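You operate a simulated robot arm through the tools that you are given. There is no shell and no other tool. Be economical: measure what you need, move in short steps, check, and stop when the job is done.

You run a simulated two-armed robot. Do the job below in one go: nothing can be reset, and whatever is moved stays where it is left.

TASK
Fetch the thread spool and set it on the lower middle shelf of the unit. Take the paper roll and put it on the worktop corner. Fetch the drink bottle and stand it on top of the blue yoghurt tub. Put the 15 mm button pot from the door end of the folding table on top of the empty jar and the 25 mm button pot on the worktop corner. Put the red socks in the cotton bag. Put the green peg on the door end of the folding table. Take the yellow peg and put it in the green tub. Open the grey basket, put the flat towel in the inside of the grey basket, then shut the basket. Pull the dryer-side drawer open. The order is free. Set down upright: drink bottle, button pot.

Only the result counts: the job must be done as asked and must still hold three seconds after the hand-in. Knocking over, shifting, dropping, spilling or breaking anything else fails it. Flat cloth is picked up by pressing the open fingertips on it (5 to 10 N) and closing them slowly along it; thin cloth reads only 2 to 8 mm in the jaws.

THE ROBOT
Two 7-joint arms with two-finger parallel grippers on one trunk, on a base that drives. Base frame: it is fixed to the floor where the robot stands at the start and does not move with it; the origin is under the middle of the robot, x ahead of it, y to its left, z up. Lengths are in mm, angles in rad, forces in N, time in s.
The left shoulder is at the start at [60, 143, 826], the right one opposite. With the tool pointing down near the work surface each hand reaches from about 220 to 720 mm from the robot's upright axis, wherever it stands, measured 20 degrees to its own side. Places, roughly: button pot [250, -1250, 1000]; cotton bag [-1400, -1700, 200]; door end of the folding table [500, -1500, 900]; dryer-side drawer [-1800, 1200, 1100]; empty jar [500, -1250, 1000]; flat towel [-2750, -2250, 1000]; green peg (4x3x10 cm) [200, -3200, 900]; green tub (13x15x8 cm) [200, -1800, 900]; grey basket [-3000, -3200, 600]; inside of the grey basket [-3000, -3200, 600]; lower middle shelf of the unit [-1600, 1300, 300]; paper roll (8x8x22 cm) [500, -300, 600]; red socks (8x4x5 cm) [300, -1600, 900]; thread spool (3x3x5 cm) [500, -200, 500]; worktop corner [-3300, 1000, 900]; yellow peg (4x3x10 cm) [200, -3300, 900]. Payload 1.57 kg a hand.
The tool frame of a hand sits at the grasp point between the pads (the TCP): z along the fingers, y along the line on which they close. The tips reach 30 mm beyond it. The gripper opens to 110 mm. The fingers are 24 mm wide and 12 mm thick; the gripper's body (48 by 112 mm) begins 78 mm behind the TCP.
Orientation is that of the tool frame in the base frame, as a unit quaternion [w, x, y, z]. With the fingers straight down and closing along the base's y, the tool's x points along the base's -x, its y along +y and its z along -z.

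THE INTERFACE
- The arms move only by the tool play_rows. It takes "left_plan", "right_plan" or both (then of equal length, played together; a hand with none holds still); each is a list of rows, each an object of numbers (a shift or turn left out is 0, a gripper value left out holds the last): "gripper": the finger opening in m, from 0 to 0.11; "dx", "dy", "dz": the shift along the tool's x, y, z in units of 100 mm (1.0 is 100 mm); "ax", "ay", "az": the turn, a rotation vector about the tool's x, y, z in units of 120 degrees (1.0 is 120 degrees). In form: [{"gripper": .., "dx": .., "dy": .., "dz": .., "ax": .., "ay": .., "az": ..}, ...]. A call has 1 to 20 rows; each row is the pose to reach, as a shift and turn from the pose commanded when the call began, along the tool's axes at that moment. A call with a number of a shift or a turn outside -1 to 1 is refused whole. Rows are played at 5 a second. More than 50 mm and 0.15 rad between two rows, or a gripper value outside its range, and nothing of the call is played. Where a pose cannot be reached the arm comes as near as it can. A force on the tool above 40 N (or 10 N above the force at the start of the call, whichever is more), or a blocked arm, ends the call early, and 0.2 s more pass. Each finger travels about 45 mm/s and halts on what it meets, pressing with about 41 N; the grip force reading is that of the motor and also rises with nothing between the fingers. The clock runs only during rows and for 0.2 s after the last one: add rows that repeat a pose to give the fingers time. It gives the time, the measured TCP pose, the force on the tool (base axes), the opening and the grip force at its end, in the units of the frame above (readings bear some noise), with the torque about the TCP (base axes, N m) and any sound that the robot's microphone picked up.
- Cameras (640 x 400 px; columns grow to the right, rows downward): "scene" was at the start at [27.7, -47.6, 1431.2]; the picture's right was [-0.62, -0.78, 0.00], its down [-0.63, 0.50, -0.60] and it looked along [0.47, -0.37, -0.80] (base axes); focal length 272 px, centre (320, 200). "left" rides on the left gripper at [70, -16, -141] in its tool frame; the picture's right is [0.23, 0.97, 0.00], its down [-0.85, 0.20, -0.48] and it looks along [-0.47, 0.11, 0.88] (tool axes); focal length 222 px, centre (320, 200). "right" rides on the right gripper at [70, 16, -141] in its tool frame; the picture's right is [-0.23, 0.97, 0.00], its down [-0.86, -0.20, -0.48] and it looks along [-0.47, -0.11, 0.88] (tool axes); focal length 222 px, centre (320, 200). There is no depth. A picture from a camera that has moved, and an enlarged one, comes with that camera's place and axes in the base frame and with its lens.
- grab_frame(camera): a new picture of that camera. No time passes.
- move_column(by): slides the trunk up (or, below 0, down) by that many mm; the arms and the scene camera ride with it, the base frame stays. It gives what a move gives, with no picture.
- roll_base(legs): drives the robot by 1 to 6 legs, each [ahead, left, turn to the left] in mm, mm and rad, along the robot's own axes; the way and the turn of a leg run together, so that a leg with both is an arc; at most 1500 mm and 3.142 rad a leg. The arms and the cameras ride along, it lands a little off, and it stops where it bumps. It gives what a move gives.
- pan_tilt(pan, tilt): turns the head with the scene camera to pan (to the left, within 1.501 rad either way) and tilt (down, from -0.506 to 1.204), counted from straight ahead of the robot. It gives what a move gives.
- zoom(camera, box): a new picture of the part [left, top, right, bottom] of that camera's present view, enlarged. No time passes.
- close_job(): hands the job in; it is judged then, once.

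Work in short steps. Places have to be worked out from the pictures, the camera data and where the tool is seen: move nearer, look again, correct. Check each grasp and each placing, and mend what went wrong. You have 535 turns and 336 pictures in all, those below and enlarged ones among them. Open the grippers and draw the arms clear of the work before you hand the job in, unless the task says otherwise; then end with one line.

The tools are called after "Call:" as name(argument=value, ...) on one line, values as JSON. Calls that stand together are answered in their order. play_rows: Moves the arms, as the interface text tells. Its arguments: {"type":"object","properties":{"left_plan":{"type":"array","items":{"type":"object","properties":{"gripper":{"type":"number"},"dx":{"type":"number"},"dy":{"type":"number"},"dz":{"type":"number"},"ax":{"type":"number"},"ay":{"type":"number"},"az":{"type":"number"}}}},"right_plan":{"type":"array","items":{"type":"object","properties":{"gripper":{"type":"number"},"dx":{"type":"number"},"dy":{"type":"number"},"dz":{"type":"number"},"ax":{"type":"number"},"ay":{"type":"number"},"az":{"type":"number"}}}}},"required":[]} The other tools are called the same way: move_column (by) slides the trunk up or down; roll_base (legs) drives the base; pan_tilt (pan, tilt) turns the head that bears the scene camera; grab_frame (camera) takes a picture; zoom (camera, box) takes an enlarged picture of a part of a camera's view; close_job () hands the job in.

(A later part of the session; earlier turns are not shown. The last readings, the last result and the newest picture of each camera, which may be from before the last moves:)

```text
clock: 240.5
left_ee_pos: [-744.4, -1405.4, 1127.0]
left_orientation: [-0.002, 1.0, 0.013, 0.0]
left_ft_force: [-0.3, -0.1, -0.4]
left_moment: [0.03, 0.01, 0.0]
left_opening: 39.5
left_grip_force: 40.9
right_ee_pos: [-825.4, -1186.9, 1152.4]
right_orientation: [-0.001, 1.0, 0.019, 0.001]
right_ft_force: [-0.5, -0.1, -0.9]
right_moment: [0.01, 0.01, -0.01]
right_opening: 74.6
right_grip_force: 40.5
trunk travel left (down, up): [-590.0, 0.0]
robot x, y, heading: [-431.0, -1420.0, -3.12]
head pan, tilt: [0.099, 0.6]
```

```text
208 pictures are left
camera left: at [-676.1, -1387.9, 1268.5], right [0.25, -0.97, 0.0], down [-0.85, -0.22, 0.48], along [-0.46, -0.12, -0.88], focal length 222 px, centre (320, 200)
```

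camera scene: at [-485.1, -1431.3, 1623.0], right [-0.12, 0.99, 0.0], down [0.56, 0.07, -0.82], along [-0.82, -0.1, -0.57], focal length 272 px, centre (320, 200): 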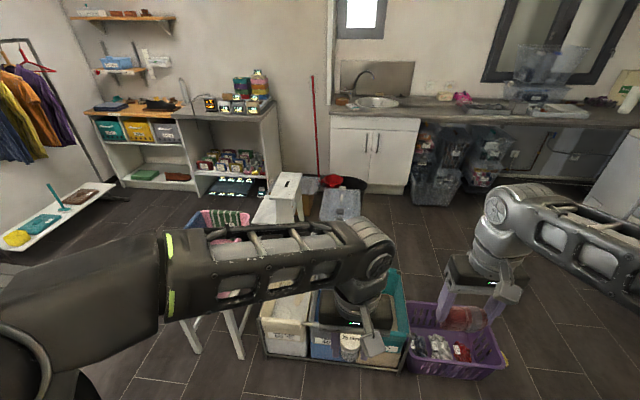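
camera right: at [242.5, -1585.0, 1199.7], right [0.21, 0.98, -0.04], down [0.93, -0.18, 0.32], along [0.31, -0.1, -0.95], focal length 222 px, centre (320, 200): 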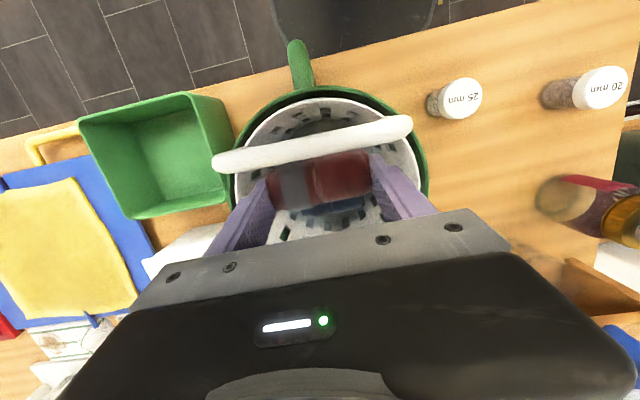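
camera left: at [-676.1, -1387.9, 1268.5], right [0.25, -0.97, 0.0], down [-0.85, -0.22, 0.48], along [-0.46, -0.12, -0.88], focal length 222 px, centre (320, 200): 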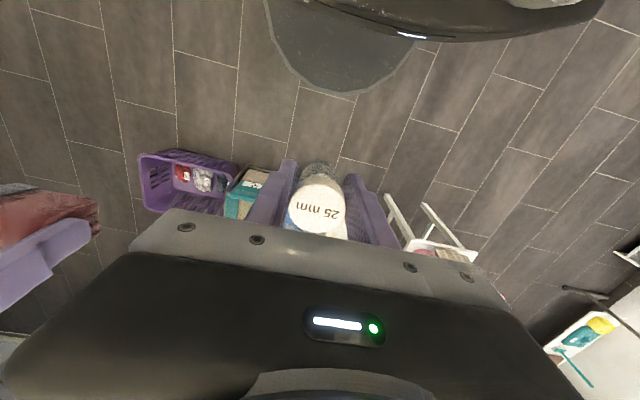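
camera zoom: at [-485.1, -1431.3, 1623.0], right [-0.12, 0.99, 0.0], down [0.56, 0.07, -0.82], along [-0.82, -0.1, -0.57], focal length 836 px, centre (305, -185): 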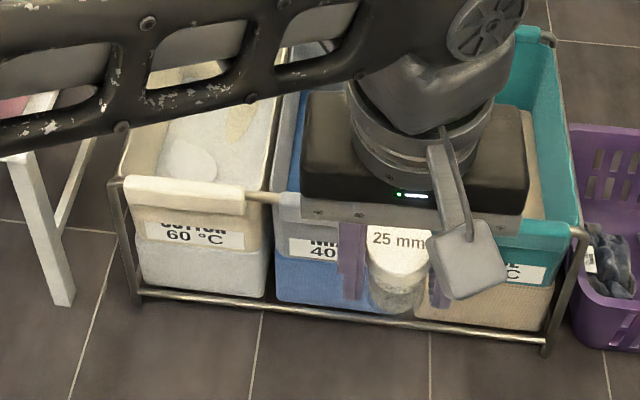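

"COTTON 60 °C" is the leftmost white bag: frame front x≈-1216, bag y≈-1815…-1575, rim ≈390. Drive in front of it.

Call:
roll_base(legs=[[0, 0, -0.022], [400, 320, 0]])

Call:
pan_tilt(pan=-0.1, tilt=0.95)

Call:
grab_frame(camera="scene")

Call:
grab_frame(camera="right")

```text
clock: 243.9
left_ee_pos: [-1145.6, -1717.8, 1126.2]
left_orientation: [-0.001, 1.0, 0.0, 0.001]
left_ft_force: [0.4, -0.4, -0.5]
left_moment: [0.02, -0.03, -0.02]
left_opening: 39.5
left_grip_force: 40.9
right_ee_pos: [-1219.0, -1496.9, 1151.8]
right_orientation: [0.0, 1.0, 0.006, 0.002]
right_ft_force: [-1.1, -0.1, -0.4]
right_moment: [0.02, 0.0, 0.01]
right_opening: 74.3
right_grip_force: 41.2
trunk travel left (down, up): [-590.0, 0.0]
robot x, y, heading: [-828.0, -1740.7, 3.136]
head pan, tilt: [0.099, 0.6]
```

```text
clock: 244.7
left_ee_pos: [-1145.2, -1717.6, 1126.9]
left_orientation: [-0.001, 1.0, 0.0, 0.001]
left_ft_force: [-0.3, 0.4, -0.5]
left_moment: [-0.03, 0.02, -0.02]
left_opening: 39.6
left_grip_force: 40.7
right_ee_pos: [-1219.0, -1498.1, 1152.1]
right_orientation: [0.0, 1.0, 0.005, 0.001]
right_ft_force: [-0.4, 0.2, -0.1]
right_moment: [-0.01, 0.0, -0.01]
right_opening: 74.5
right_grip_force: 41.5
trunk travel left (down, up): [-590.0, 0.0]
robot x, y, heading: [-828.6, -1741.9, 3.134]
head pan, tilt: [-0.099, 0.949]
```

```text
207 pictures are left
camera scene: at [-869.2, -1734.6, 1594.7], right [0.11, 0.99, 0.0], down [0.81, -0.09, -0.58], along [-0.58, 0.06, -0.81], focal length 272 px, centre (320, 200)
```

scene: 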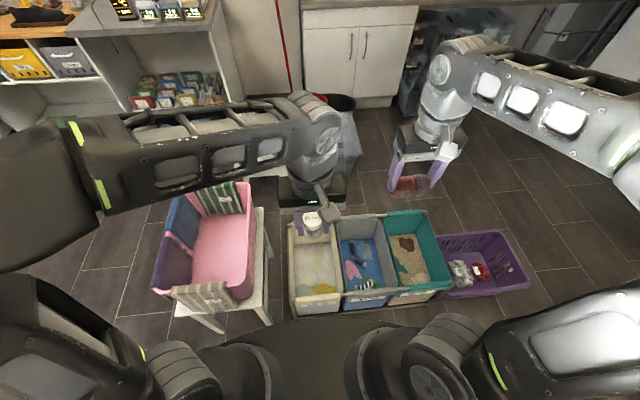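

```text
206 pictures are left
camera right: at [-1148.9, -1513.2, 1293.8], right [-0.22, -0.98, 0.0], down [-0.86, 0.19, 0.48], along [-0.47, 0.1, -0.88], focal length 222 px, centre (320, 200)
```

right: 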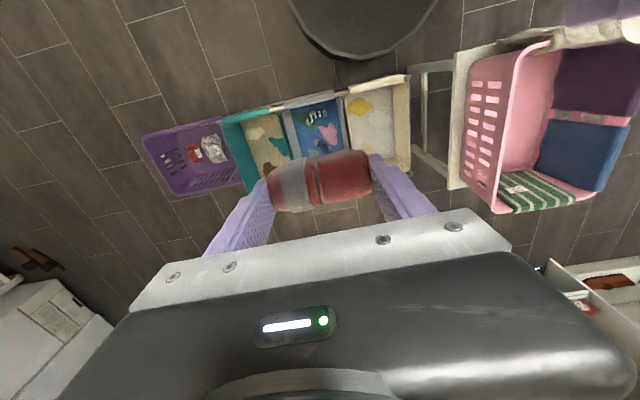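

Cotton bag centre ≈[-1385,-1708]. Move the left hand aside (left/back), strafe left 80.

Call:
play_rows(left_plan=[{"dx": 0.2, "dy": 0.25}, {"dx": 0.4, "dy": 0.5}, {"dx": 0.6, "dy": 0.8}, {"dx": 0.65, "dy": 0.8}, {"dx": 0.65, "dy": 0.8}], right_plan=[{"dx": -0.2, "dy": 0.2}, {"dx": -0.4, "dy": 0.4}, {"dx": -0.6, "dy": 0.6}, {"dx": -0.8, "dy": 0.8}, {"dx": -0.8, "dy": 0.8}])

Call:
roll_base(legs=[[30, 80, 0]])

Call:
move_column(by=-330)

Call:
grab_frame(camera="scene")

Call:
grab_frame(camera="right")

```text
clock: 245.9
left_ee_pos: [-1078.6, -1797.1, 1126.4]
left_orientation: [-0.001, 1.0, 0.0, 0.0]
left_ft_force: [0.3, 0.0, 0.2]
left_moment: [0.03, -0.01, 0.03]
left_opening: 39.6
left_grip_force: 40.8
right_ee_pos: [-1297.8, -1578.6, 1151.8]
right_orientation: [0.0, 1.0, 0.006, 0.001]
right_ft_force: [-0.3, 0.1, 0.2]
right_moment: [0.02, -0.02, -0.01]
right_opening: 74.6
right_grip_force: 40.8
trunk travel left (down, up): [-590.0, 0.0]
robot x, y, heading: [-826.2, -1740.3, 3.135]
head pan, tilt: [-0.099, 0.949]
```

```text
clock: 247.0
left_ee_pos: [-1110.5, -1879.5, 1127.5]
left_orientation: [-0.002, 1.0, 0.001, 0.001]
left_ft_force: [-0.4, -0.5, -0.8]
left_moment: [0.04, 0.0, 0.03]
left_opening: 39.8
left_grip_force: 41.1
right_ee_pos: [-1329.9, -1660.1, 1151.9]
right_orientation: [-0.001, 1.0, 0.006, 0.0]
right_ft_force: [0.8, -1.1, -0.7]
right_moment: [0.02, -0.04, 0.03]
right_opening: 74.6
right_grip_force: 41.1
trunk travel left (down, up): [-590.0, 0.0]
robot x, y, heading: [-855.7, -1822.1, 3.137]
head pan, tilt: [-0.099, 0.949]
```

```text
clock: 250.2
left_ee_pos: [-1109.3, -1877.4, 797.0]
left_orientation: [-0.001, 1.0, 0.001, 0.0]
left_ft_force: [-0.7, 0.2, 0.4]
left_moment: [0.02, -0.01, -0.01]
left_opening: 39.4
left_grip_force: 41.4
right_ee_pos: [-1328.9, -1658.5, 821.6]
right_orientation: [0.0, 1.0, 0.005, 0.001]
right_ft_force: [-0.6, 0.2, -0.2]
right_moment: [-0.03, -0.04, 0.0]
right_opening: 74.7
right_grip_force: 40.6
trunk travel left (down, up): [-260.0, 330.0]
robot x, y, heading: [-854.7, -1819.6, 3.129]
head pan, tilt: [-0.099, 0.949]
```

```text
205 pictures are left
camera scene: at [-899.2, -1814.0, 1264.7], right [0.11, 0.99, 0.0], down [0.81, -0.09, -0.58], along [-0.58, 0.06, -0.81], focal length 272 px, centre (320, 200)
```

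scene: 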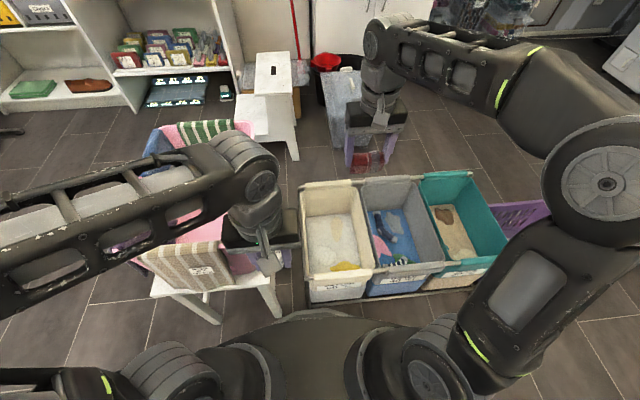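

```text
204 pictures are left
camera right: at [-1258.8, -1673.8, 963.9], right [-0.22, -0.98, 0.0], down [-0.86, 0.19, 0.48], along [-0.47, 0.1, -0.88], focal length 222 px, centre (320, 200)
```

right: 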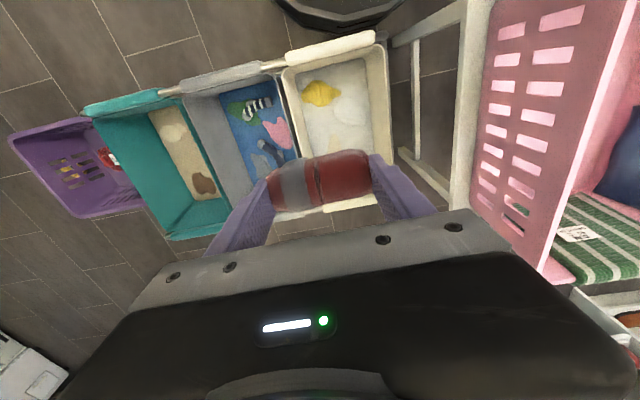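

Shift the right hand over the bag centre (and left hand a bit away from the stool), then lower.

Call:
play_rows(right_plan=[{"dx": -0.3, "dy": 0.2}, {"dx": -0.56, "dy": 0.47}, {"dx": -0.56, "dy": 0.47, "dz": 0.4}, {"dx": -0.56, "dy": 0.47, "dz": 0.8}, {"dx": -0.56, "dy": 0.47, "dz": 1.0}, {"dx": -0.56, "dy": 0.47, "dz": 1.0}], left_plan=[{"dy": -0.2}, {"dy": -0.4}, {"dy": -0.4}, {"dy": -0.4}, {"dy": -0.4}, {"dy": -0.4}])

Call:
play_rows(right_plan=[{"dz": 0.4}, {"dz": 0.8}, {"dz": 1.0}, {"dz": 1.0}])

Call:
play_rows(right_plan=[{"dz": 0.4}, {"dz": 0.8}, {"dz": 1.0}, {"dz": 1.0}])

Call:
grab_frame(camera="scene")

Call:
grab_frame(camera="right")

```text
clock: 251.6
left_ee_pos: [-1110.0, -1837.4, 797.3]
left_orientation: [-0.001, 1.0, 0.001, 0.001]
left_ft_force: [-1.0, 0.0, 0.1]
left_moment: [0.01, 0.02, -0.01]
left_opening: 39.7
left_grip_force: 41.1
right_ee_pos: [-1383.6, -1707.8, 721.9]
right_orientation: [0.0, 1.0, 0.005, 0.001]
right_ft_force: [0.1, -0.5, 0.2]
right_moment: [0.01, 0.02, 0.0]
right_opening: 74.5
right_grip_force: 41.1
trunk travel left (down, up): [-260.0, 330.0]
robot x, y, heading: [-855.4, -1817.4, 3.134]
head pan, tilt: [-0.099, 0.949]
```

```text
clock: 252.6
left_ee_pos: [-1109.9, -1837.6, 796.7]
left_orientation: [-0.001, 1.0, 0.0, 0.0]
left_ft_force: [-0.1, 0.1, -1.0]
left_moment: [-0.03, 0.01, 0.04]
left_opening: 39.6
left_grip_force: 41.0
right_ee_pos: [-1383.2, -1706.6, 620.7]
right_orientation: [-0.001, 1.0, 0.006, 0.001]
right_ft_force: [0.6, -0.1, 0.0]
right_moment: [0.0, -0.01, 0.03]
right_opening: 74.2
right_grip_force: 41.2
trunk travel left (down, up): [-260.0, 330.0]
robot x, y, heading: [-858.2, -1819.1, 3.136]
head pan, tilt: [-0.099, 0.949]
```

```text
clock: 253.6
left_ee_pos: [-1109.6, -1838.9, 797.2]
left_orientation: [0.0, 1.0, 0.001, 0.001]
left_ft_force: [-0.2, 0.3, -0.4]
left_moment: [0.01, 0.0, -0.02]
left_opening: 39.9
left_grip_force: 41.1
right_ee_pos: [-1383.9, -1706.5, 521.9]
right_orientation: [0.0, 1.0, 0.007, 0.0]
right_ft_force: [0.8, 0.5, 0.5]
right_moment: [0.01, 0.0, -0.03]
right_opening: 74.5
right_grip_force: 40.6
trunk travel left (down, up): [-260.0, 330.0]
robot x, y, heading: [-857.1, -1821.6, 3.133]
head pan, tilt: [-0.099, 0.949]
```

```text
203 pictures are left
camera scene: at [-899.4, -1814.0, 1264.7], right [0.11, 0.99, 0.0], down [0.81, -0.09, -0.58], along [-0.58, 0.06, -0.81], focal length 272 px, centre (320, 200)
```

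scene: 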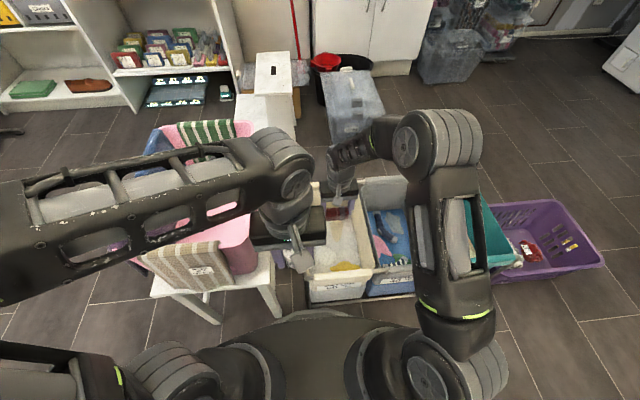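

```text
202 pictures are left
camera right: at [-1313.5, -1721.1, 663.9], right [-0.22, -0.98, 0.0], down [-0.86, 0.19, 0.48], along [-0.47, 0.1, -0.88], focal length 222 px, centre (320, 200)
```

right: 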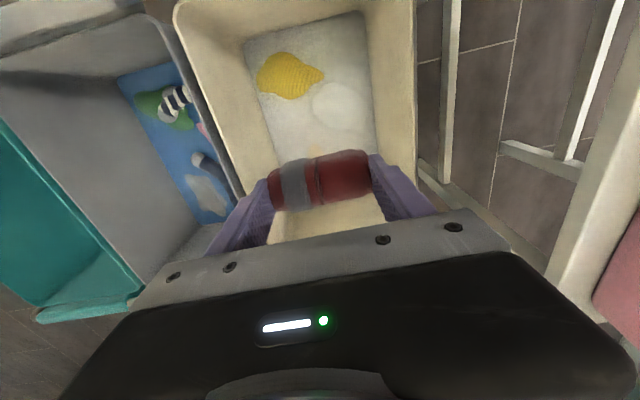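

Lower into the bag to z≈360.

Call:
play_rows(right_plan=[{"dz": 0.3, "dy": -0.1}, {"dz": 0.6, "dy": -0.1}, {"dz": 0.9, "dy": -0.1}, {"dz": 1.0, "dy": -0.1}, {"dz": 1.0, "dy": -0.1}])

Call:
play_rows(right_plan=[{"dz": 0.3}, {"dz": 0.6}, {"dz": 0.7}, {"dz": 0.7}])

Call:
grab_frame(camera="right")

Call:
zoom(camera="scene", box=[240, 80, 500, 320])

```text
clock: 254.8
left_ee_pos: [-1110.2, -1838.1, 795.9]
left_orientation: [-0.001, 1.0, 0.0, 0.0]
left_ft_force: [-0.1, -0.2, 0.3]
left_moment: [0.0, -0.02, 0.03]
left_opening: 39.4
left_grip_force: 41.0
right_ee_pos: [-1384.1, -1694.2, 421.5]
right_orientation: [0.0, 1.0, 0.006, 0.001]
right_ft_force: [-0.3, -0.8, -0.2]
right_moment: [0.0, 0.0, 0.01]
right_opening: 74.6
right_grip_force: 41.0
trunk travel left (down, up): [-260.0, 330.0]
robot x, y, heading: [-853.8, -1822.8, 3.133]
head pan, tilt: [-0.099, 0.949]
```

```text
clock: 255.8
left_ee_pos: [-1110.1, -1837.6, 796.7]
left_orientation: [-0.001, 1.0, 0.001, 0.001]
left_ft_force: [0.0, 0.0, -0.1]
left_moment: [0.03, -0.03, 0.02]
left_opening: 39.7
left_grip_force: 40.9
right_ee_pos: [-1382.7, -1694.8, 352.6]
right_orientation: [0.0, 1.0, 0.006, 0.0]
right_ft_force: [-0.4, -0.5, -0.2]
right_moment: [0.0, 0.01, 0.01]
right_opening: 74.5
right_grip_force: 41.0
trunk travel left (down, up): [-260.0, 330.0]
robot x, y, heading: [-853.7, -1820.1, 3.135]
head pan, tilt: [-0.099, 0.949]
```

```text
201 pictures are left
camera right: at [-1313.0, -1710.9, 493.8], right [-0.21, -0.98, 0.0], down [-0.86, 0.19, 0.48], along [-0.47, 0.1, -0.88], focal length 222 px, centre (320, 200)
```

right: 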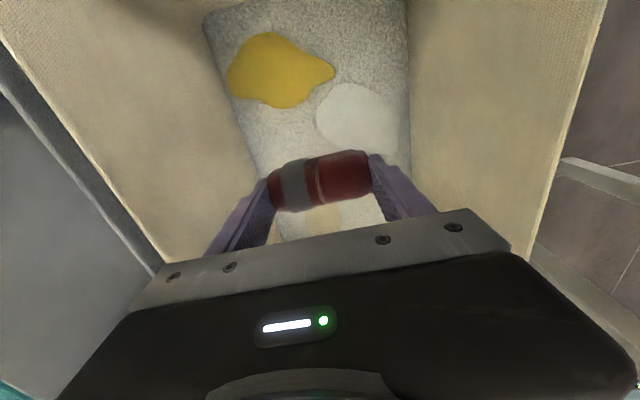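

```text
1.67 times, centred on (370, 200) of scene
camera zoom: at [-899.3, -1814.0, 1264.7], right [0.11, 0.99, 0.0], down [0.81, -0.09, -0.58], along [-0.58, 0.06, -0.81], focal length 453 px, centre (237, 200)
```

zoom: 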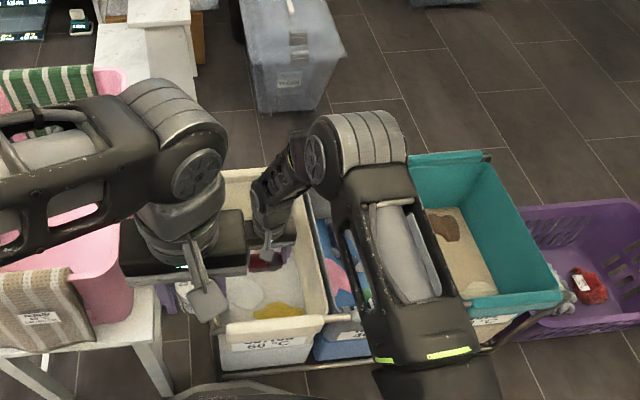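

Bag floor seems near. Lower gently until contact.

Call:
play_rows(right_plan=[{"dz": 0.1}, {"dz": 0.2}, {"dz": 0.3}, {"dz": 0.4}, {"dz": 0.5}, {"dz": 0.6}, {"dz": 0.7}, {"dz": 0.8}])

Call:
grab_frame(camera="right")

```text
clock: 257.6
left_ee_pos: [-1109.9, -1838.1, 797.4]
left_orientation: [-0.001, 1.0, 0.001, 0.002]
left_ft_force: [0.4, 1.0, -0.6]
left_moment: [-0.03, 0.01, 0.01]
left_opening: 39.8
left_grip_force: 40.6
right_ee_pos: [-1382.3, -1695.9, 271.9]
right_orientation: [0.0, 1.0, 0.006, 0.001]
right_ft_force: [-0.1, -0.7, -0.1]
right_moment: [-0.01, -0.01, 0.01]
right_opening: 74.5
right_grip_force: 40.9
trunk travel left (down, up): [-260.0, 330.0]
robot x, y, heading: [-858.0, -1820.3, 3.134]
head pan, tilt: [-0.099, 0.949]
```

```text
199 pictures are left
camera right: at [-1312.7, -1711.0, 413.7], right [-0.21, -0.98, 0.0], down [-0.86, 0.19, 0.48], along [-0.47, 0.1, -0.88], focal length 222 px, centre (320, 200)
```

right: 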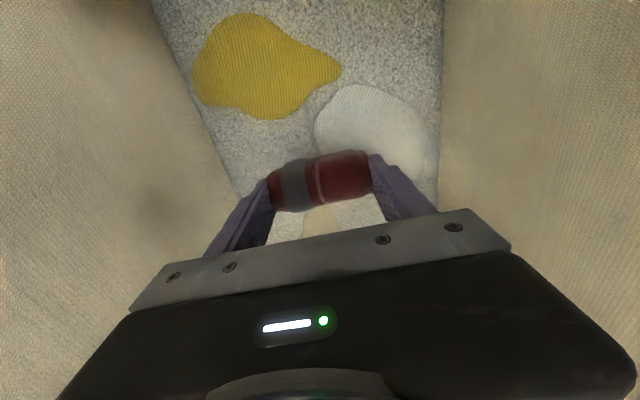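

Keep lowering a bit more.

Call:
play_rows(right_plan=[{"dz": 0.1}, {"dz": 0.2}, {"dz": 0.3}, {"dz": 0.4}, {"dz": 0.5}, {"dz": 0.6}, {"dz": 0.7}])

Call:
play_rows(right_plan=[{"gripper": 0.085}, {"gripper": 0.095}, {"gripper": 0.105}, {"gripper": 0.105}])

Call:
grab_frame(camera="right")

```text
clock: 258.3
left_ee_pos: [-1109.8, -1837.6, 797.6]
left_orientation: [-0.001, 1.0, 0.0, 0.0]
left_ft_force: [0.0, -0.3, -0.1]
left_moment: [-0.01, -0.03, -0.02]
left_opening: 39.4
left_grip_force: 41.3
right_ee_pos: [-1383.5, -1695.2, 254.7]
right_orientation: [-0.002, 1.0, 0.006, 0.001]
right_ft_force: [7.3, 0.3, 25.7]
right_moment: [-0.04, -0.67, -0.02]
right_opening: 74.5
right_grip_force: 41.0
trunk travel left (down, up): [-260.0, 330.0]
robot x, y, heading: [-854.2, -1820.6, 3.133]
head pan, tilt: [-0.099, 0.949]
stopped in row 3 (right hand): the force on the tool passed its limit (the readings are from after the stop); the commanded pose is now the measured one
```

```text
clock: 259.3
left_ee_pos: [-1110.3, -1837.6, 796.6]
left_orientation: [-0.001, 1.0, 0.001, 0.001]
left_ft_force: [-0.8, -0.9, 0.6]
left_moment: [0.02, 0.02, 0.01]
left_opening: 39.7
left_grip_force: 41.3
right_ee_pos: [-1384.0, -1694.8, 251.5]
right_orientation: [-0.001, 1.0, 0.006, 0.001]
right_ft_force: [-0.1, 0.2, 0.0]
right_moment: [-0.03, 0.04, 0.01]
right_opening: 104.9
right_grip_force: 0.1
trunk travel left (down, up): [-260.0, 330.0]
robot x, y, heading: [-856.8, -1823.5, 3.13]
head pan, tilt: [-0.099, 0.949]
```

```text
198 pictures are left
camera right: at [-1314.5, -1711.2, 393.7], right [-0.22, -0.98, 0.0], down [-0.86, 0.19, 0.48], along [-0.46, 0.1, -0.88], focal length 222 px, centre (320, 200)
```

right: 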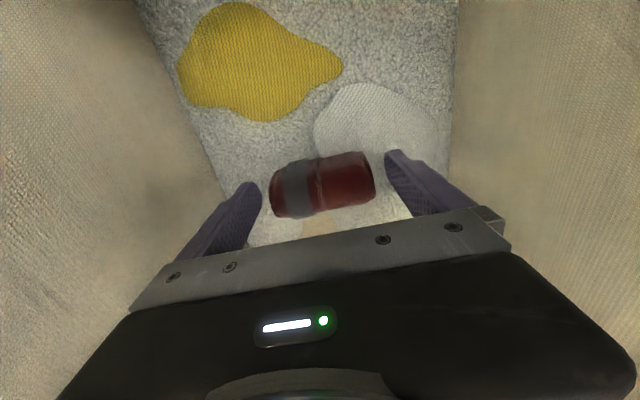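

Sock lies in the bag. Raise the hand straight out.

Call:
play_rows(right_plan=[{"dz": -0.4}, {"dz": -0.8}, {"dz": -1.0}, {"dz": -1.0}])

Call:
play_rows(right_plan=[{"dz": -0.4}, {"dz": -0.8}, {"dz": -1.0}, {"dz": -1.0}])

Call:
play_rows(right_plan=[{"dz": -0.4}, {"dz": -0.8}, {"dz": -1.0}, {"dz": -1.0}])

Call:
grab_frame(camera="right")

Call:
grab_frame(camera="left")

```text
clock: 260.3
left_ee_pos: [-1110.5, -1836.6, 797.1]
left_orientation: [-0.001, 1.0, 0.001, 0.0]
left_ft_force: [-0.1, 0.3, -0.8]
left_moment: [-0.02, -0.01, 0.0]
left_opening: 39.7
left_grip_force: 40.9
right_ee_pos: [-1384.8, -1695.5, 352.0]
right_orientation: [-0.001, 1.0, 0.006, 0.002]
right_ft_force: [0.1, 0.2, -0.1]
right_moment: [-0.01, 0.02, 0.02]
right_opening: 105.0
right_grip_force: 0.0
trunk travel left (down, up): [-260.0, 330.0]
robot x, y, heading: [-855.8, -1821.7, 3.134]
head pan, tilt: [-0.099, 0.949]
```

```text
clock: 261.3
left_ee_pos: [-1110.9, -1838.0, 797.2]
left_orientation: [0.0, 1.0, 0.001, 0.001]
left_ft_force: [-0.1, 0.1, -0.7]
left_moment: [0.0, 0.0, 0.0]
left_opening: 39.6
left_grip_force: 42.0
right_ee_pos: [-1385.0, -1695.6, 453.5]
right_orientation: [0.0, 1.0, 0.005, 0.002]
right_ft_force: [-0.5, -0.2, 0.5]
right_moment: [-0.01, -0.01, 0.03]
right_opening: 105.1
right_grip_force: 0.0
trunk travel left (down, up): [-260.0, 330.0]
robot x, y, heading: [-853.6, -1821.5, 3.136]
head pan, tilt: [-0.099, 0.949]
```

```text
clock: 262.3
left_ee_pos: [-1110.2, -1838.0, 795.7]
left_orientation: [-0.001, 1.0, 0.001, 0.0]
left_ft_force: [0.3, 0.5, -0.2]
left_moment: [0.03, -0.02, 0.02]
left_opening: 39.7
left_grip_force: 40.9
right_ee_pos: [-1385.7, -1695.6, 553.4]
right_orientation: [-0.001, 1.0, 0.007, 0.001]
right_ft_force: [-0.9, 0.3, 0.5]
right_moment: [-0.01, 0.0, -0.01]
right_opening: 105.2
right_grip_force: 0.1
trunk travel left (down, up): [-260.0, 330.0]
robot x, y, heading: [-857.7, -1819.7, 3.135]
head pan, tilt: [-0.099, 0.949]
```

```text
197 pictures are left
camera right: at [-1315.0, -1710.9, 694.3], right [-0.22, -0.98, 0.0], down [-0.86, 0.19, 0.48], along [-0.46, 0.1, -0.88], focal length 222 px, centre (320, 200)
```

right: 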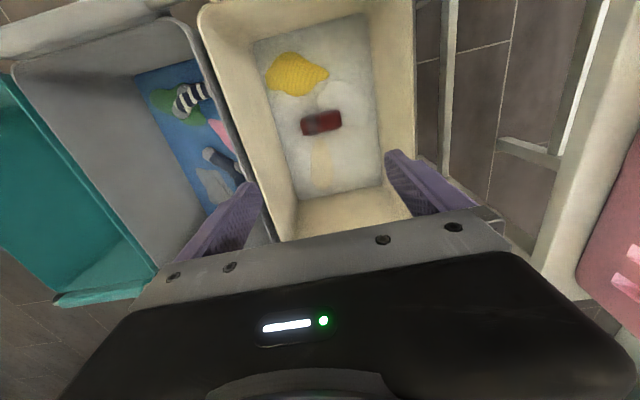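

```text
196 pictures are left
camera left: at [-1040.3, -1822.1, 938.4], right [0.23, -0.97, 0.0], down [-0.86, -0.2, 0.48], along [-0.46, -0.11, -0.88], focal length 222 px, centre (320, 200)
```

left: 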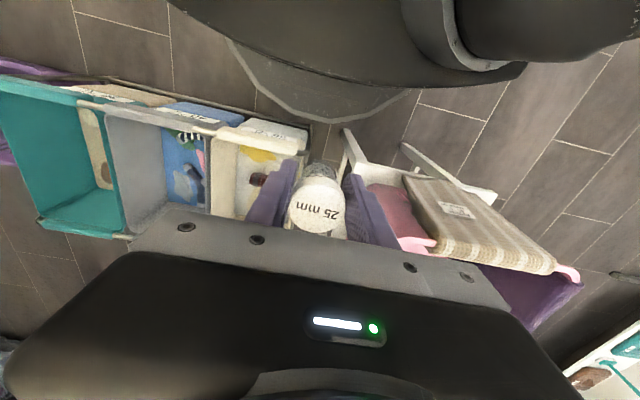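

Red sock is in the cotton bag. Raise the column and travel with the 25 mm pot to the worktop corner: back off, go north, then west.

Call:
move_column(by=330)

Call:
roll_base(legs=[[-250, 0, 0], [0, -1450, 0]])

Call:
play_rows(right_plan=[{"dx": 0.4}, {"dx": 0.8}, {"dx": 1.0}, {"dx": 1.0}])

Call:
roll_base(legs=[[1300, 0, 0], [0, -550, 0]])

Call:
pan_tilt(pan=-0.4, tilt=0.6)

Call:
grab_frame(camera="scene")

```text
clock: 265.6
left_ee_pos: [-1109.4, -1837.9, 1126.4]
left_orientation: [-0.001, 1.0, 0.001, 0.001]
left_ft_force: [-0.5, 0.6, -0.5]
left_moment: [0.02, -0.01, -0.01]
left_opening: 39.3
left_grip_force: 40.6
right_ee_pos: [-1385.3, -1695.1, 881.6]
right_orientation: [-0.001, 1.0, 0.006, 0.002]
right_ft_force: [0.5, -0.3, 0.4]
right_moment: [0.01, -0.01, -0.01]
right_opening: 105.0
right_grip_force: 0.1
trunk travel left (down, up): [-590.0, 0.0]
robot x, y, heading: [-854.4, -1820.6, 3.13]
head pan, tilt: [-0.099, 0.949]
```

```text
clock: 274.2
left_ee_pos: [-845.5, -385.8, 1127.2]
left_orientation: [-0.001, 1.0, -0.002, 0.001]
left_ft_force: [0.0, -0.3, -0.5]
left_moment: [0.02, 0.04, -0.01]
left_opening: 39.7
left_grip_force: 40.7
right_ee_pos: [-1119.5, -240.8, 882.9]
right_orientation: [-0.001, 1.0, 0.003, 0.002]
right_ft_force: [0.0, 0.9, 0.6]
right_moment: [0.0, 0.0, 0.02]
right_opening: 105.1
right_grip_force: 0.1
trunk travel left (down, up): [-590.0, 0.0]
robot x, y, heading: [-588.2, -367.9, 3.128]
head pan, tilt: [-0.099, 0.949]
```

```text
clock: 275.2
left_ee_pos: [-844.9, -386.7, 1125.8]
left_orientation: [0.0, 1.0, -0.003, 0.001]
left_ft_force: [-0.2, -0.2, -0.8]
left_moment: [0.01, -0.01, 0.0]
left_opening: 39.6
left_grip_force: 41.2
right_ee_pos: [-1019.6, -241.4, 883.6]
right_orientation: [-0.001, 1.0, 0.003, 0.002]
right_ft_force: [-0.4, 0.1, 0.4]
right_moment: [0.01, 0.0, -0.04]
right_opening: 105.0
right_grip_force: 0.1
trunk travel left (down, up): [-590.0, 0.0]
robot x, y, heading: [-592.2, -369.8, 3.125]
head pan, tilt: [-0.099, 0.949]
```

```text
clock: 278.3
left_ee_pos: [-1314.8, -377.4, 1125.6]
left_orientation: [-0.001, 1.0, -0.006, 0.003]
left_ft_force: [-1.1, 0.2, -1.0]
left_moment: [-0.01, -0.12, 0.0]
left_opening: 39.9
left_grip_force: 41.2
right_ee_pos: [-1487.3, -233.0, 881.4]
right_orientation: [-0.001, 1.0, 0.001, 0.005]
right_ft_force: [-1.3, -0.1, -0.5]
right_moment: [-0.01, -0.08, -0.02]
right_opening: 105.4
right_grip_force: 0.1
trunk travel left (down, up): [-590.0, 0.0]
robot x, y, heading: [-1054.3, -363.8, 3.129]
head pan, tilt: [-0.099, 0.949]
stopped in leg 1: the robot was blocked; the commanded pose is now the measured one
```

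```text
clock: 279.2
left_ee_pos: [-1309.7, -377.0, 1126.7]
left_orientation: [-0.001, 1.0, -0.004, 0.0]
left_ft_force: [-0.3, -0.3, -0.9]
left_moment: [0.01, 0.01, 0.02]
left_opening: 39.7
left_grip_force: 41.7
right_ee_pos: [-1483.2, -232.7, 882.5]
right_orientation: [-0.001, 1.0, 0.0, 0.002]
right_ft_force: [0.1, -0.8, 0.8]
right_moment: [0.0, -0.02, 0.0]
right_opening: 104.9
right_grip_force: 0.2
trunk travel left (down, up): [-590.0, 0.0]
robot x, y, heading: [-1054.9, -358.5, 3.13]
head pan, tilt: [-0.4, 0.6]
```

```text
195 pictures are left
camera scene: at [-1108.0, -329.4, 1623.0], right [0.4, 0.91, 0.0], down [0.52, -0.23, -0.82], along [-0.75, 0.33, -0.57], focal length 272 px, centre (320, 200)
```

scene: 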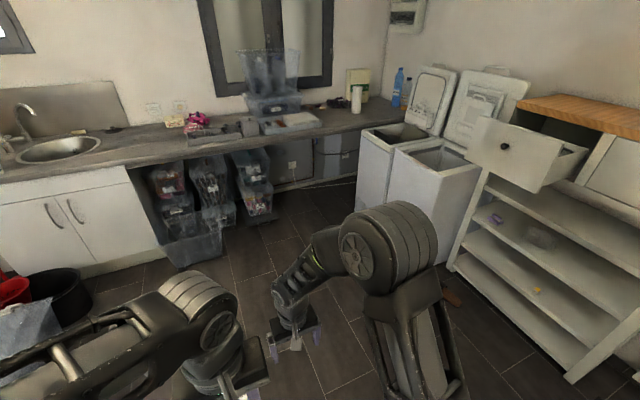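

The base was blocked. Look down to see by what.

Call:
pan_tilt(pan=0.3, tilt=1.2)

Call:
grab_frame(camera="scene")

Call:
grab_frame(camera="left")

Call:
grab_frame(camera="right")

```text
clock: 280.2
left_ee_pos: [-1310.0, -379.3, 1127.1]
left_orientation: [-0.001, 1.0, -0.005, 0.001]
left_ft_force: [-0.1, -0.2, 0.4]
left_moment: [0.0, 0.03, 0.02]
left_opening: 39.6
left_grip_force: 40.9
right_ee_pos: [-1483.5, -233.5, 883.9]
right_orientation: [0.0, 1.0, 0.001, 0.002]
right_ft_force: [-0.3, 0.3, 1.0]
right_moment: [-0.01, -0.01, -0.01]
right_opening: 105.1
right_grip_force: 0.1
trunk travel left (down, up): [-590.0, 0.0]
robot x, y, heading: [-1059.6, -362.0, 3.126]
head pan, tilt: [0.3, 1.201]
```

```text
194 pictures are left
camera scene: at [-1080.3, -380.7, 1578.5], right [-0.28, 0.96, 0.0], down [0.89, 0.26, -0.36], along [-0.35, -0.1, -0.93], focal length 272 px, centre (320, 200)
```

scene: 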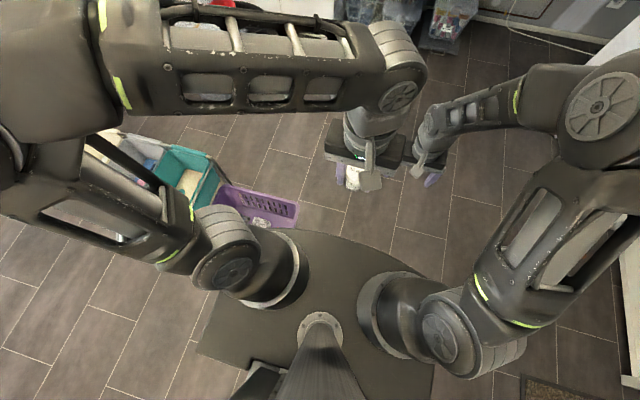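

```text
193 pictures are left
camera left: at [-1239.2, -363.2, 1268.7], right [0.22, -0.98, 0.0], down [-0.86, -0.19, 0.48], along [-0.47, -0.1, -0.88], focal length 222 px, centre (320, 200)
```

left: 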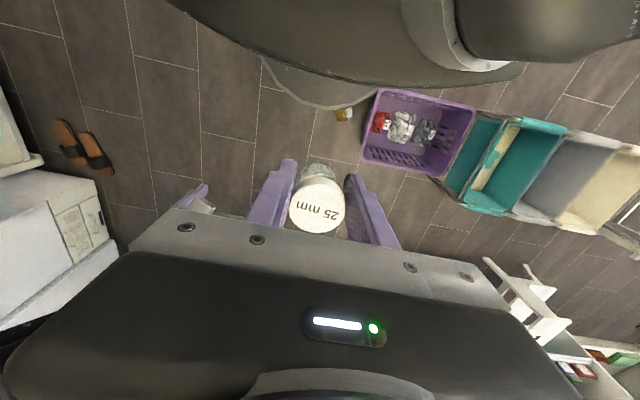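

```text
192 pictures are left
camera right: at [-1413.5, -249.1, 1024.8], right [-0.23, -0.97, 0.0], down [-0.86, 0.2, 0.48], along [-0.46, 0.11, -0.88], focal length 222 px, centre (320, 200)
```

right: 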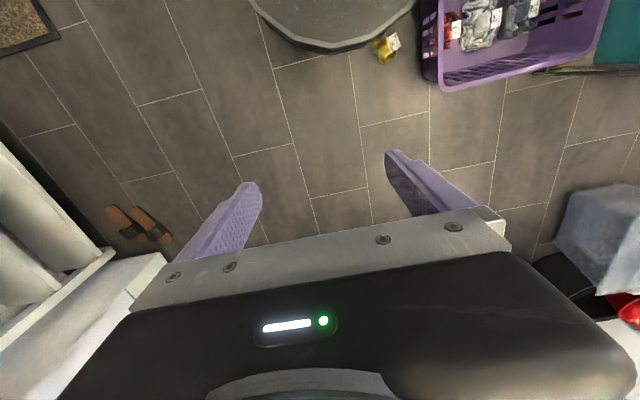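

A small yellow object lies on the floor at about [-1360,-505] next to the purple basket; the base stopped on reaching it. Check it up close.

Call:
zoom(camera="right", box=[340, 0, 480, 100])

Call:
roll_base(legs=[[-100, 0, 0]])

Call:
grab_frame(camera="right")

```text
4.00 times, centred on (410, 50) of right
camera zoom: at [-1413.5, -249.1, 1024.8], right [-0.23, -0.97, 0.0], down [-0.86, 0.2, 0.48], along [-0.46, 0.11, -0.88], focal length 888 px, centre (-40, 800)
```

zoom: 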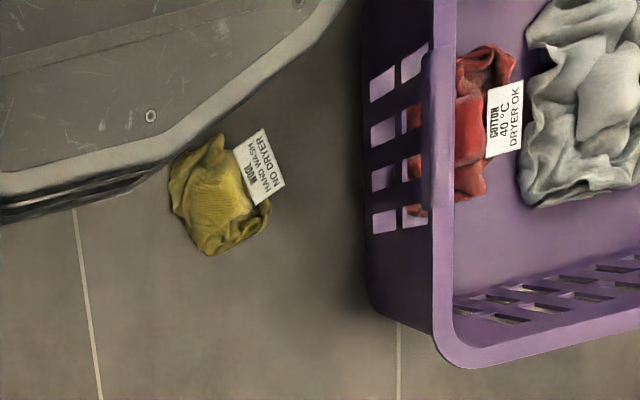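

```text
clock: 281.4
left_ee_pos: [-1208.3, -379.1, 1128.2]
left_orientation: [-0.001, 1.0, -0.005, -0.001]
left_ft_force: [0.6, 0.7, -0.8]
left_moment: [0.01, 0.03, 0.0]
left_opening: 39.6
left_grip_force: 40.9
right_ee_pos: [-1382.1, -233.7, 884.2]
right_orientation: [-0.001, 1.0, 0.001, 0.001]
right_ft_force: [0.9, 0.2, 1.2]
right_moment: [0.0, 0.04, -0.02]
right_opening: 105.1
right_grip_force: 0.0
trunk travel left (down, up): [-590.0, 0.0]
robot x, y, heading: [-957.0, -364.7, 3.125]
head pan, tilt: [0.3, 1.201]
```

```text
190 pictures are left
camera right: at [-1312.5, -250.7, 1025.3], right [-0.23, -0.97, 0.0], down [-0.86, 0.2, 0.48], along [-0.46, 0.11, -0.88], focal length 222 px, centre (320, 200)
```

right: 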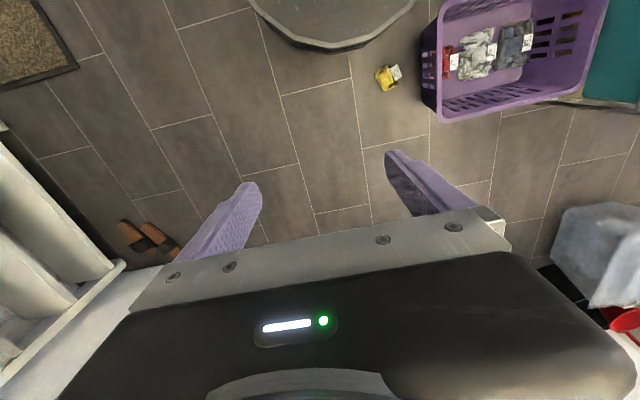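

It moved at most a centimetre or so. Detour farther north: strafe to y≈0, go ahead, then up to y≈480.

Call:
roll_base(legs=[[0, -400, 0], [1400, 0, 0.016], [0, -430, 0]])

Call:
pan_tilt(pan=-0.5, tilt=0.6)

Call:
grab_frame(camera="scene")

```text
clock: 292.6
left_ee_pos: [-2592.6, 451.7, 1127.4]
left_orientation: [-0.001, 1.0, 0.006, 0.0]
left_ft_force: [-0.4, 0.4, 0.5]
left_moment: [0.0, 0.0, 0.01]
left_opening: 39.6
left_grip_force: 41.0
right_ee_pos: [-2770.5, 593.7, 882.2]
right_orientation: [0.001, 1.0, 0.013, 0.002]
right_ft_force: [-1.0, 0.3, 0.4]
right_moment: [0.0, -0.04, 0.03]
right_opening: 104.9
right_grip_force: 0.1
trunk travel left (down, up): [-590.0, 0.0]
robot x, y, heading: [-2339.7, 470.9, -3.134]
head pan, tilt: [0.3, 1.201]
```

```text
clock: 293.8
left_ee_pos: [-2593.6, 451.5, 1126.4]
left_orientation: [0.0, 1.0, 0.006, 0.0]
left_ft_force: [-0.1, -0.8, -0.9]
left_moment: [0.01, 0.0, 0.0]
left_opening: 39.8
left_grip_force: 41.2
right_ee_pos: [-2769.2, 592.5, 883.2]
right_orientation: [0.0, 1.0, 0.013, 0.002]
right_ft_force: [-0.2, -0.1, 0.0]
right_moment: [-0.01, 0.01, 0.0]
right_opening: 104.9
right_grip_force: 0.1
trunk travel left (down, up): [-590.0, 0.0]
robot x, y, heading: [-2337.7, 471.6, -3.134]
head pan, tilt: [-0.499, 0.6]
```

```text
189 pictures are left
camera scene: at [-2388.4, 513.2, 1623.0], right [0.47, 0.88, 0.0], down [0.5, -0.27, -0.82], along [-0.73, 0.39, -0.57], focal length 272 px, centre (320, 200)
```

scene: 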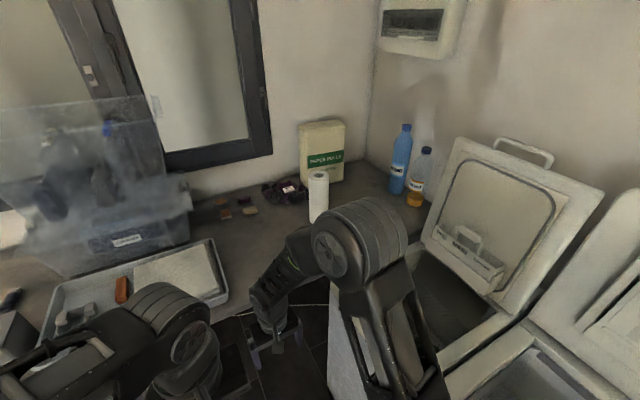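

Raise and retract the right hand so that it clears the machines during the turn.

Call:
play_rows(right_plan=[{"dz": -0.4, "dx": 0.2}, {"dz": -0.8, "dx": 0.5}, {"dz": -1.0, "dx": 0.8}, {"dz": -1.0, "dx": 0.8}])

Call:
play_rows(right_plan=[{"dz": -0.4, "dx": 0.2}, {"dz": -0.8, "dx": 0.5}, {"dz": -1.0, "dx": 0.6}, {"dz": -1.0, "dx": 0.6}])

Call:
play_rows(right_plan=[{"dz": -0.4, "dy": -0.3}, {"dz": -0.8, "dy": -0.6}, {"dz": -0.8, "dy": -0.6}])

Call:
roll_base(legs=[[330, 0, 0]])

Call:
grab_frame(camera="scene")

```text
clock: 294.8
left_ee_pos: [-2593.8, 451.2, 1126.9]
left_orientation: [-0.002, 1.0, 0.007, 0.0]
left_ft_force: [-0.3, 0.5, -0.1]
left_moment: [-0.01, -0.01, 0.02]
left_opening: 39.5
left_grip_force: 40.8
right_ee_pos: [-2690.9, 596.3, 982.1]
right_orientation: [-0.001, 1.0, 0.014, 0.001]
right_ft_force: [0.4, -0.3, 1.1]
right_moment: [-0.02, 0.04, -0.02]
right_opening: 105.1
right_grip_force: 0.2
trunk travel left (down, up): [-590.0, 0.0]
robot x, y, heading: [-2341.3, 473.6, -3.137]
head pan, tilt: [-0.499, 0.6]
```

```text
clock: 295.8
left_ee_pos: [-2592.3, 452.1, 1126.6]
left_orientation: [-0.001, 1.0, 0.006, 0.001]
left_ft_force: [0.8, 0.1, -0.8]
left_moment: [0.01, 0.01, 0.02]
left_opening: 39.6
left_grip_force: 41.2
right_ee_pos: [-2630.8, 596.5, 1083.3]
right_orientation: [-0.001, 1.0, 0.012, 0.003]
right_ft_force: [-0.7, -0.1, 0.5]
right_moment: [-0.02, -0.01, -0.01]
right_opening: 105.0
right_grip_force: 0.1
trunk travel left (down, up): [-590.0, 0.0]
robot x, y, heading: [-2344.7, 476.5, -3.134]
head pan, tilt: [-0.499, 0.6]
```

```text
clock: 296.6
left_ee_pos: [-2593.3, 452.7, 1126.2]
left_orientation: [-0.001, 1.0, 0.006, 0.001]
left_ft_force: [-0.5, 0.7, -0.5]
left_moment: [0.01, -0.05, 0.02]
left_opening: 39.5
left_grip_force: 41.0
right_ee_pos: [-2634.5, 656.4, 1162.0]
right_orientation: [-0.001, 1.0, 0.014, 0.002]
right_ft_force: [0.2, 0.2, -0.1]
right_moment: [-0.03, -0.02, 0.05]
right_opening: 105.3
right_grip_force: 0.1
trunk travel left (down, up): [-590.0, 0.0]
robot x, y, heading: [-2338.0, 474.2, -3.136]
head pan, tilt: [-0.499, 0.6]
```

```text
clock: 298.7
left_ee_pos: [-2920.9, 449.0, 1126.4]
left_orientation: [-0.001, 1.0, 0.007, 0.001]
left_ft_force: [-1.1, 0.2, -0.9]
left_moment: [0.0, 0.0, 0.0]
left_opening: 39.7
left_grip_force: 40.9
right_ee_pos: [-2962.2, 652.5, 1162.8]
right_orientation: [-0.001, 1.0, 0.015, 0.002]
right_ft_force: [0.6, 0.0, 0.1]
right_moment: [-0.02, -0.03, -0.02]
right_opening: 105.1
right_grip_force: 0.1
trunk travel left (down, up): [-590.0, 0.0]
robot x, y, heading: [-2669.1, 467.8, -3.134]
head pan, tilt: [-0.499, 0.6]
```

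```text
188 pictures are left
camera scene: at [-2717.7, 510.9, 1623.0], right [0.47, 0.88, 0.0], down [0.5, -0.27, -0.82], along [-0.73, 0.39, -0.57], focal length 272 px, centre (320, 200)
```

scene: 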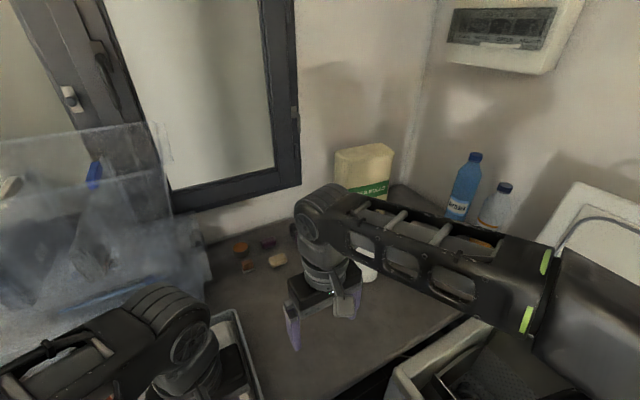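

Turn right 0.8 rad so the left hand faces the corner.

Call:
roll_base(legs=[[0, 30, 0], [0, 0, -0.8]])

Call:
pan_tilt(pan=0.0, tilt=0.75)

Call:
grab_frame(camera="scene")

Call:
grab_frame(camera="left")

```text
clock: 301.7
left_ee_pos: [-2858.7, 604.2, 1131.5]
left_orientation: [-0.002, 0.924, -0.382, -0.001]
left_ft_force: [0.2, -0.6, -0.2]
left_moment: [-0.02, -0.02, -0.02]
left_opening: 39.4
left_grip_force: 40.8
right_ee_pos: [-2741.6, 774.3, 1167.7]
right_orientation: [-0.001, 0.927, -0.375, 0.0]
right_ft_force: [0.0, -0.4, 0.3]
right_moment: [0.01, 0.02, -0.01]
right_opening: 105.2
right_grip_force: 0.0
trunk travel left (down, up): [-590.0, 0.0]
robot x, y, heading: [-2670.4, 438.4, 2.35]
head pan, tilt: [-0.499, 0.6]
```

```text
clock: 302.6
left_ee_pos: [-2858.2, 604.5, 1132.0]
left_orientation: [-0.002, 0.925, -0.38, 0.0]
left_ft_force: [0.3, 0.3, -0.3]
left_moment: [0.01, 0.0, -0.01]
left_opening: 39.6
left_grip_force: 41.8
right_ee_pos: [-2741.3, 774.5, 1167.6]
right_orientation: [-0.001, 0.927, -0.376, 0.0]
right_ft_force: [-0.1, 0.0, 1.0]
right_moment: [0.02, -0.02, -0.01]
right_opening: 105.0
right_grip_force: 0.0
trunk travel left (down, up): [-590.0, 0.0]
robot x, y, heading: [-2668.5, 439.4, 2.355]
head pan, tilt: [0.0, 0.75]
```

```text
187 pictures are left
camera scene: at [-2703.5, 473.1, 1613.3], right [0.71, 0.7, 0.0], down [0.48, -0.48, -0.73], along [-0.52, 0.52, -0.68], focal length 272 px, centre (320, 200)
```

scene: 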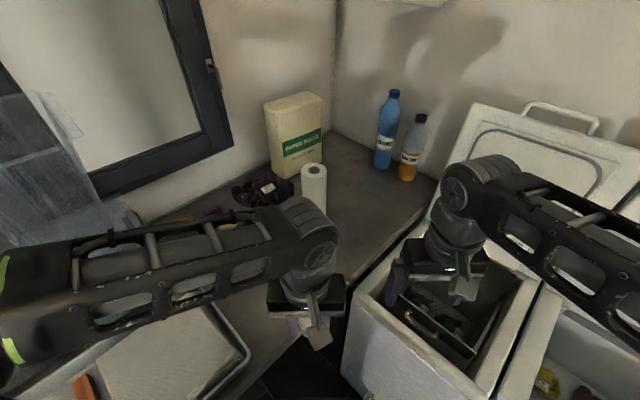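

```text
186 pictures are left
camera left: at [-2797.5, 565.3, 1272.3], right [-0.53, -0.85, 0.0], down [-0.75, 0.46, 0.48], along [-0.41, 0.26, -0.88], focal length 222 px, centre (320, 200)
```

left: 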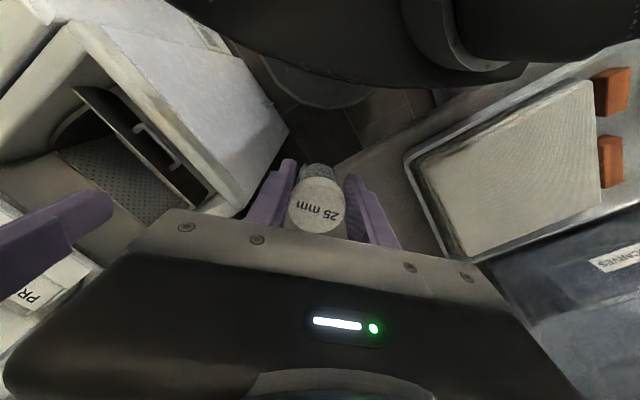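

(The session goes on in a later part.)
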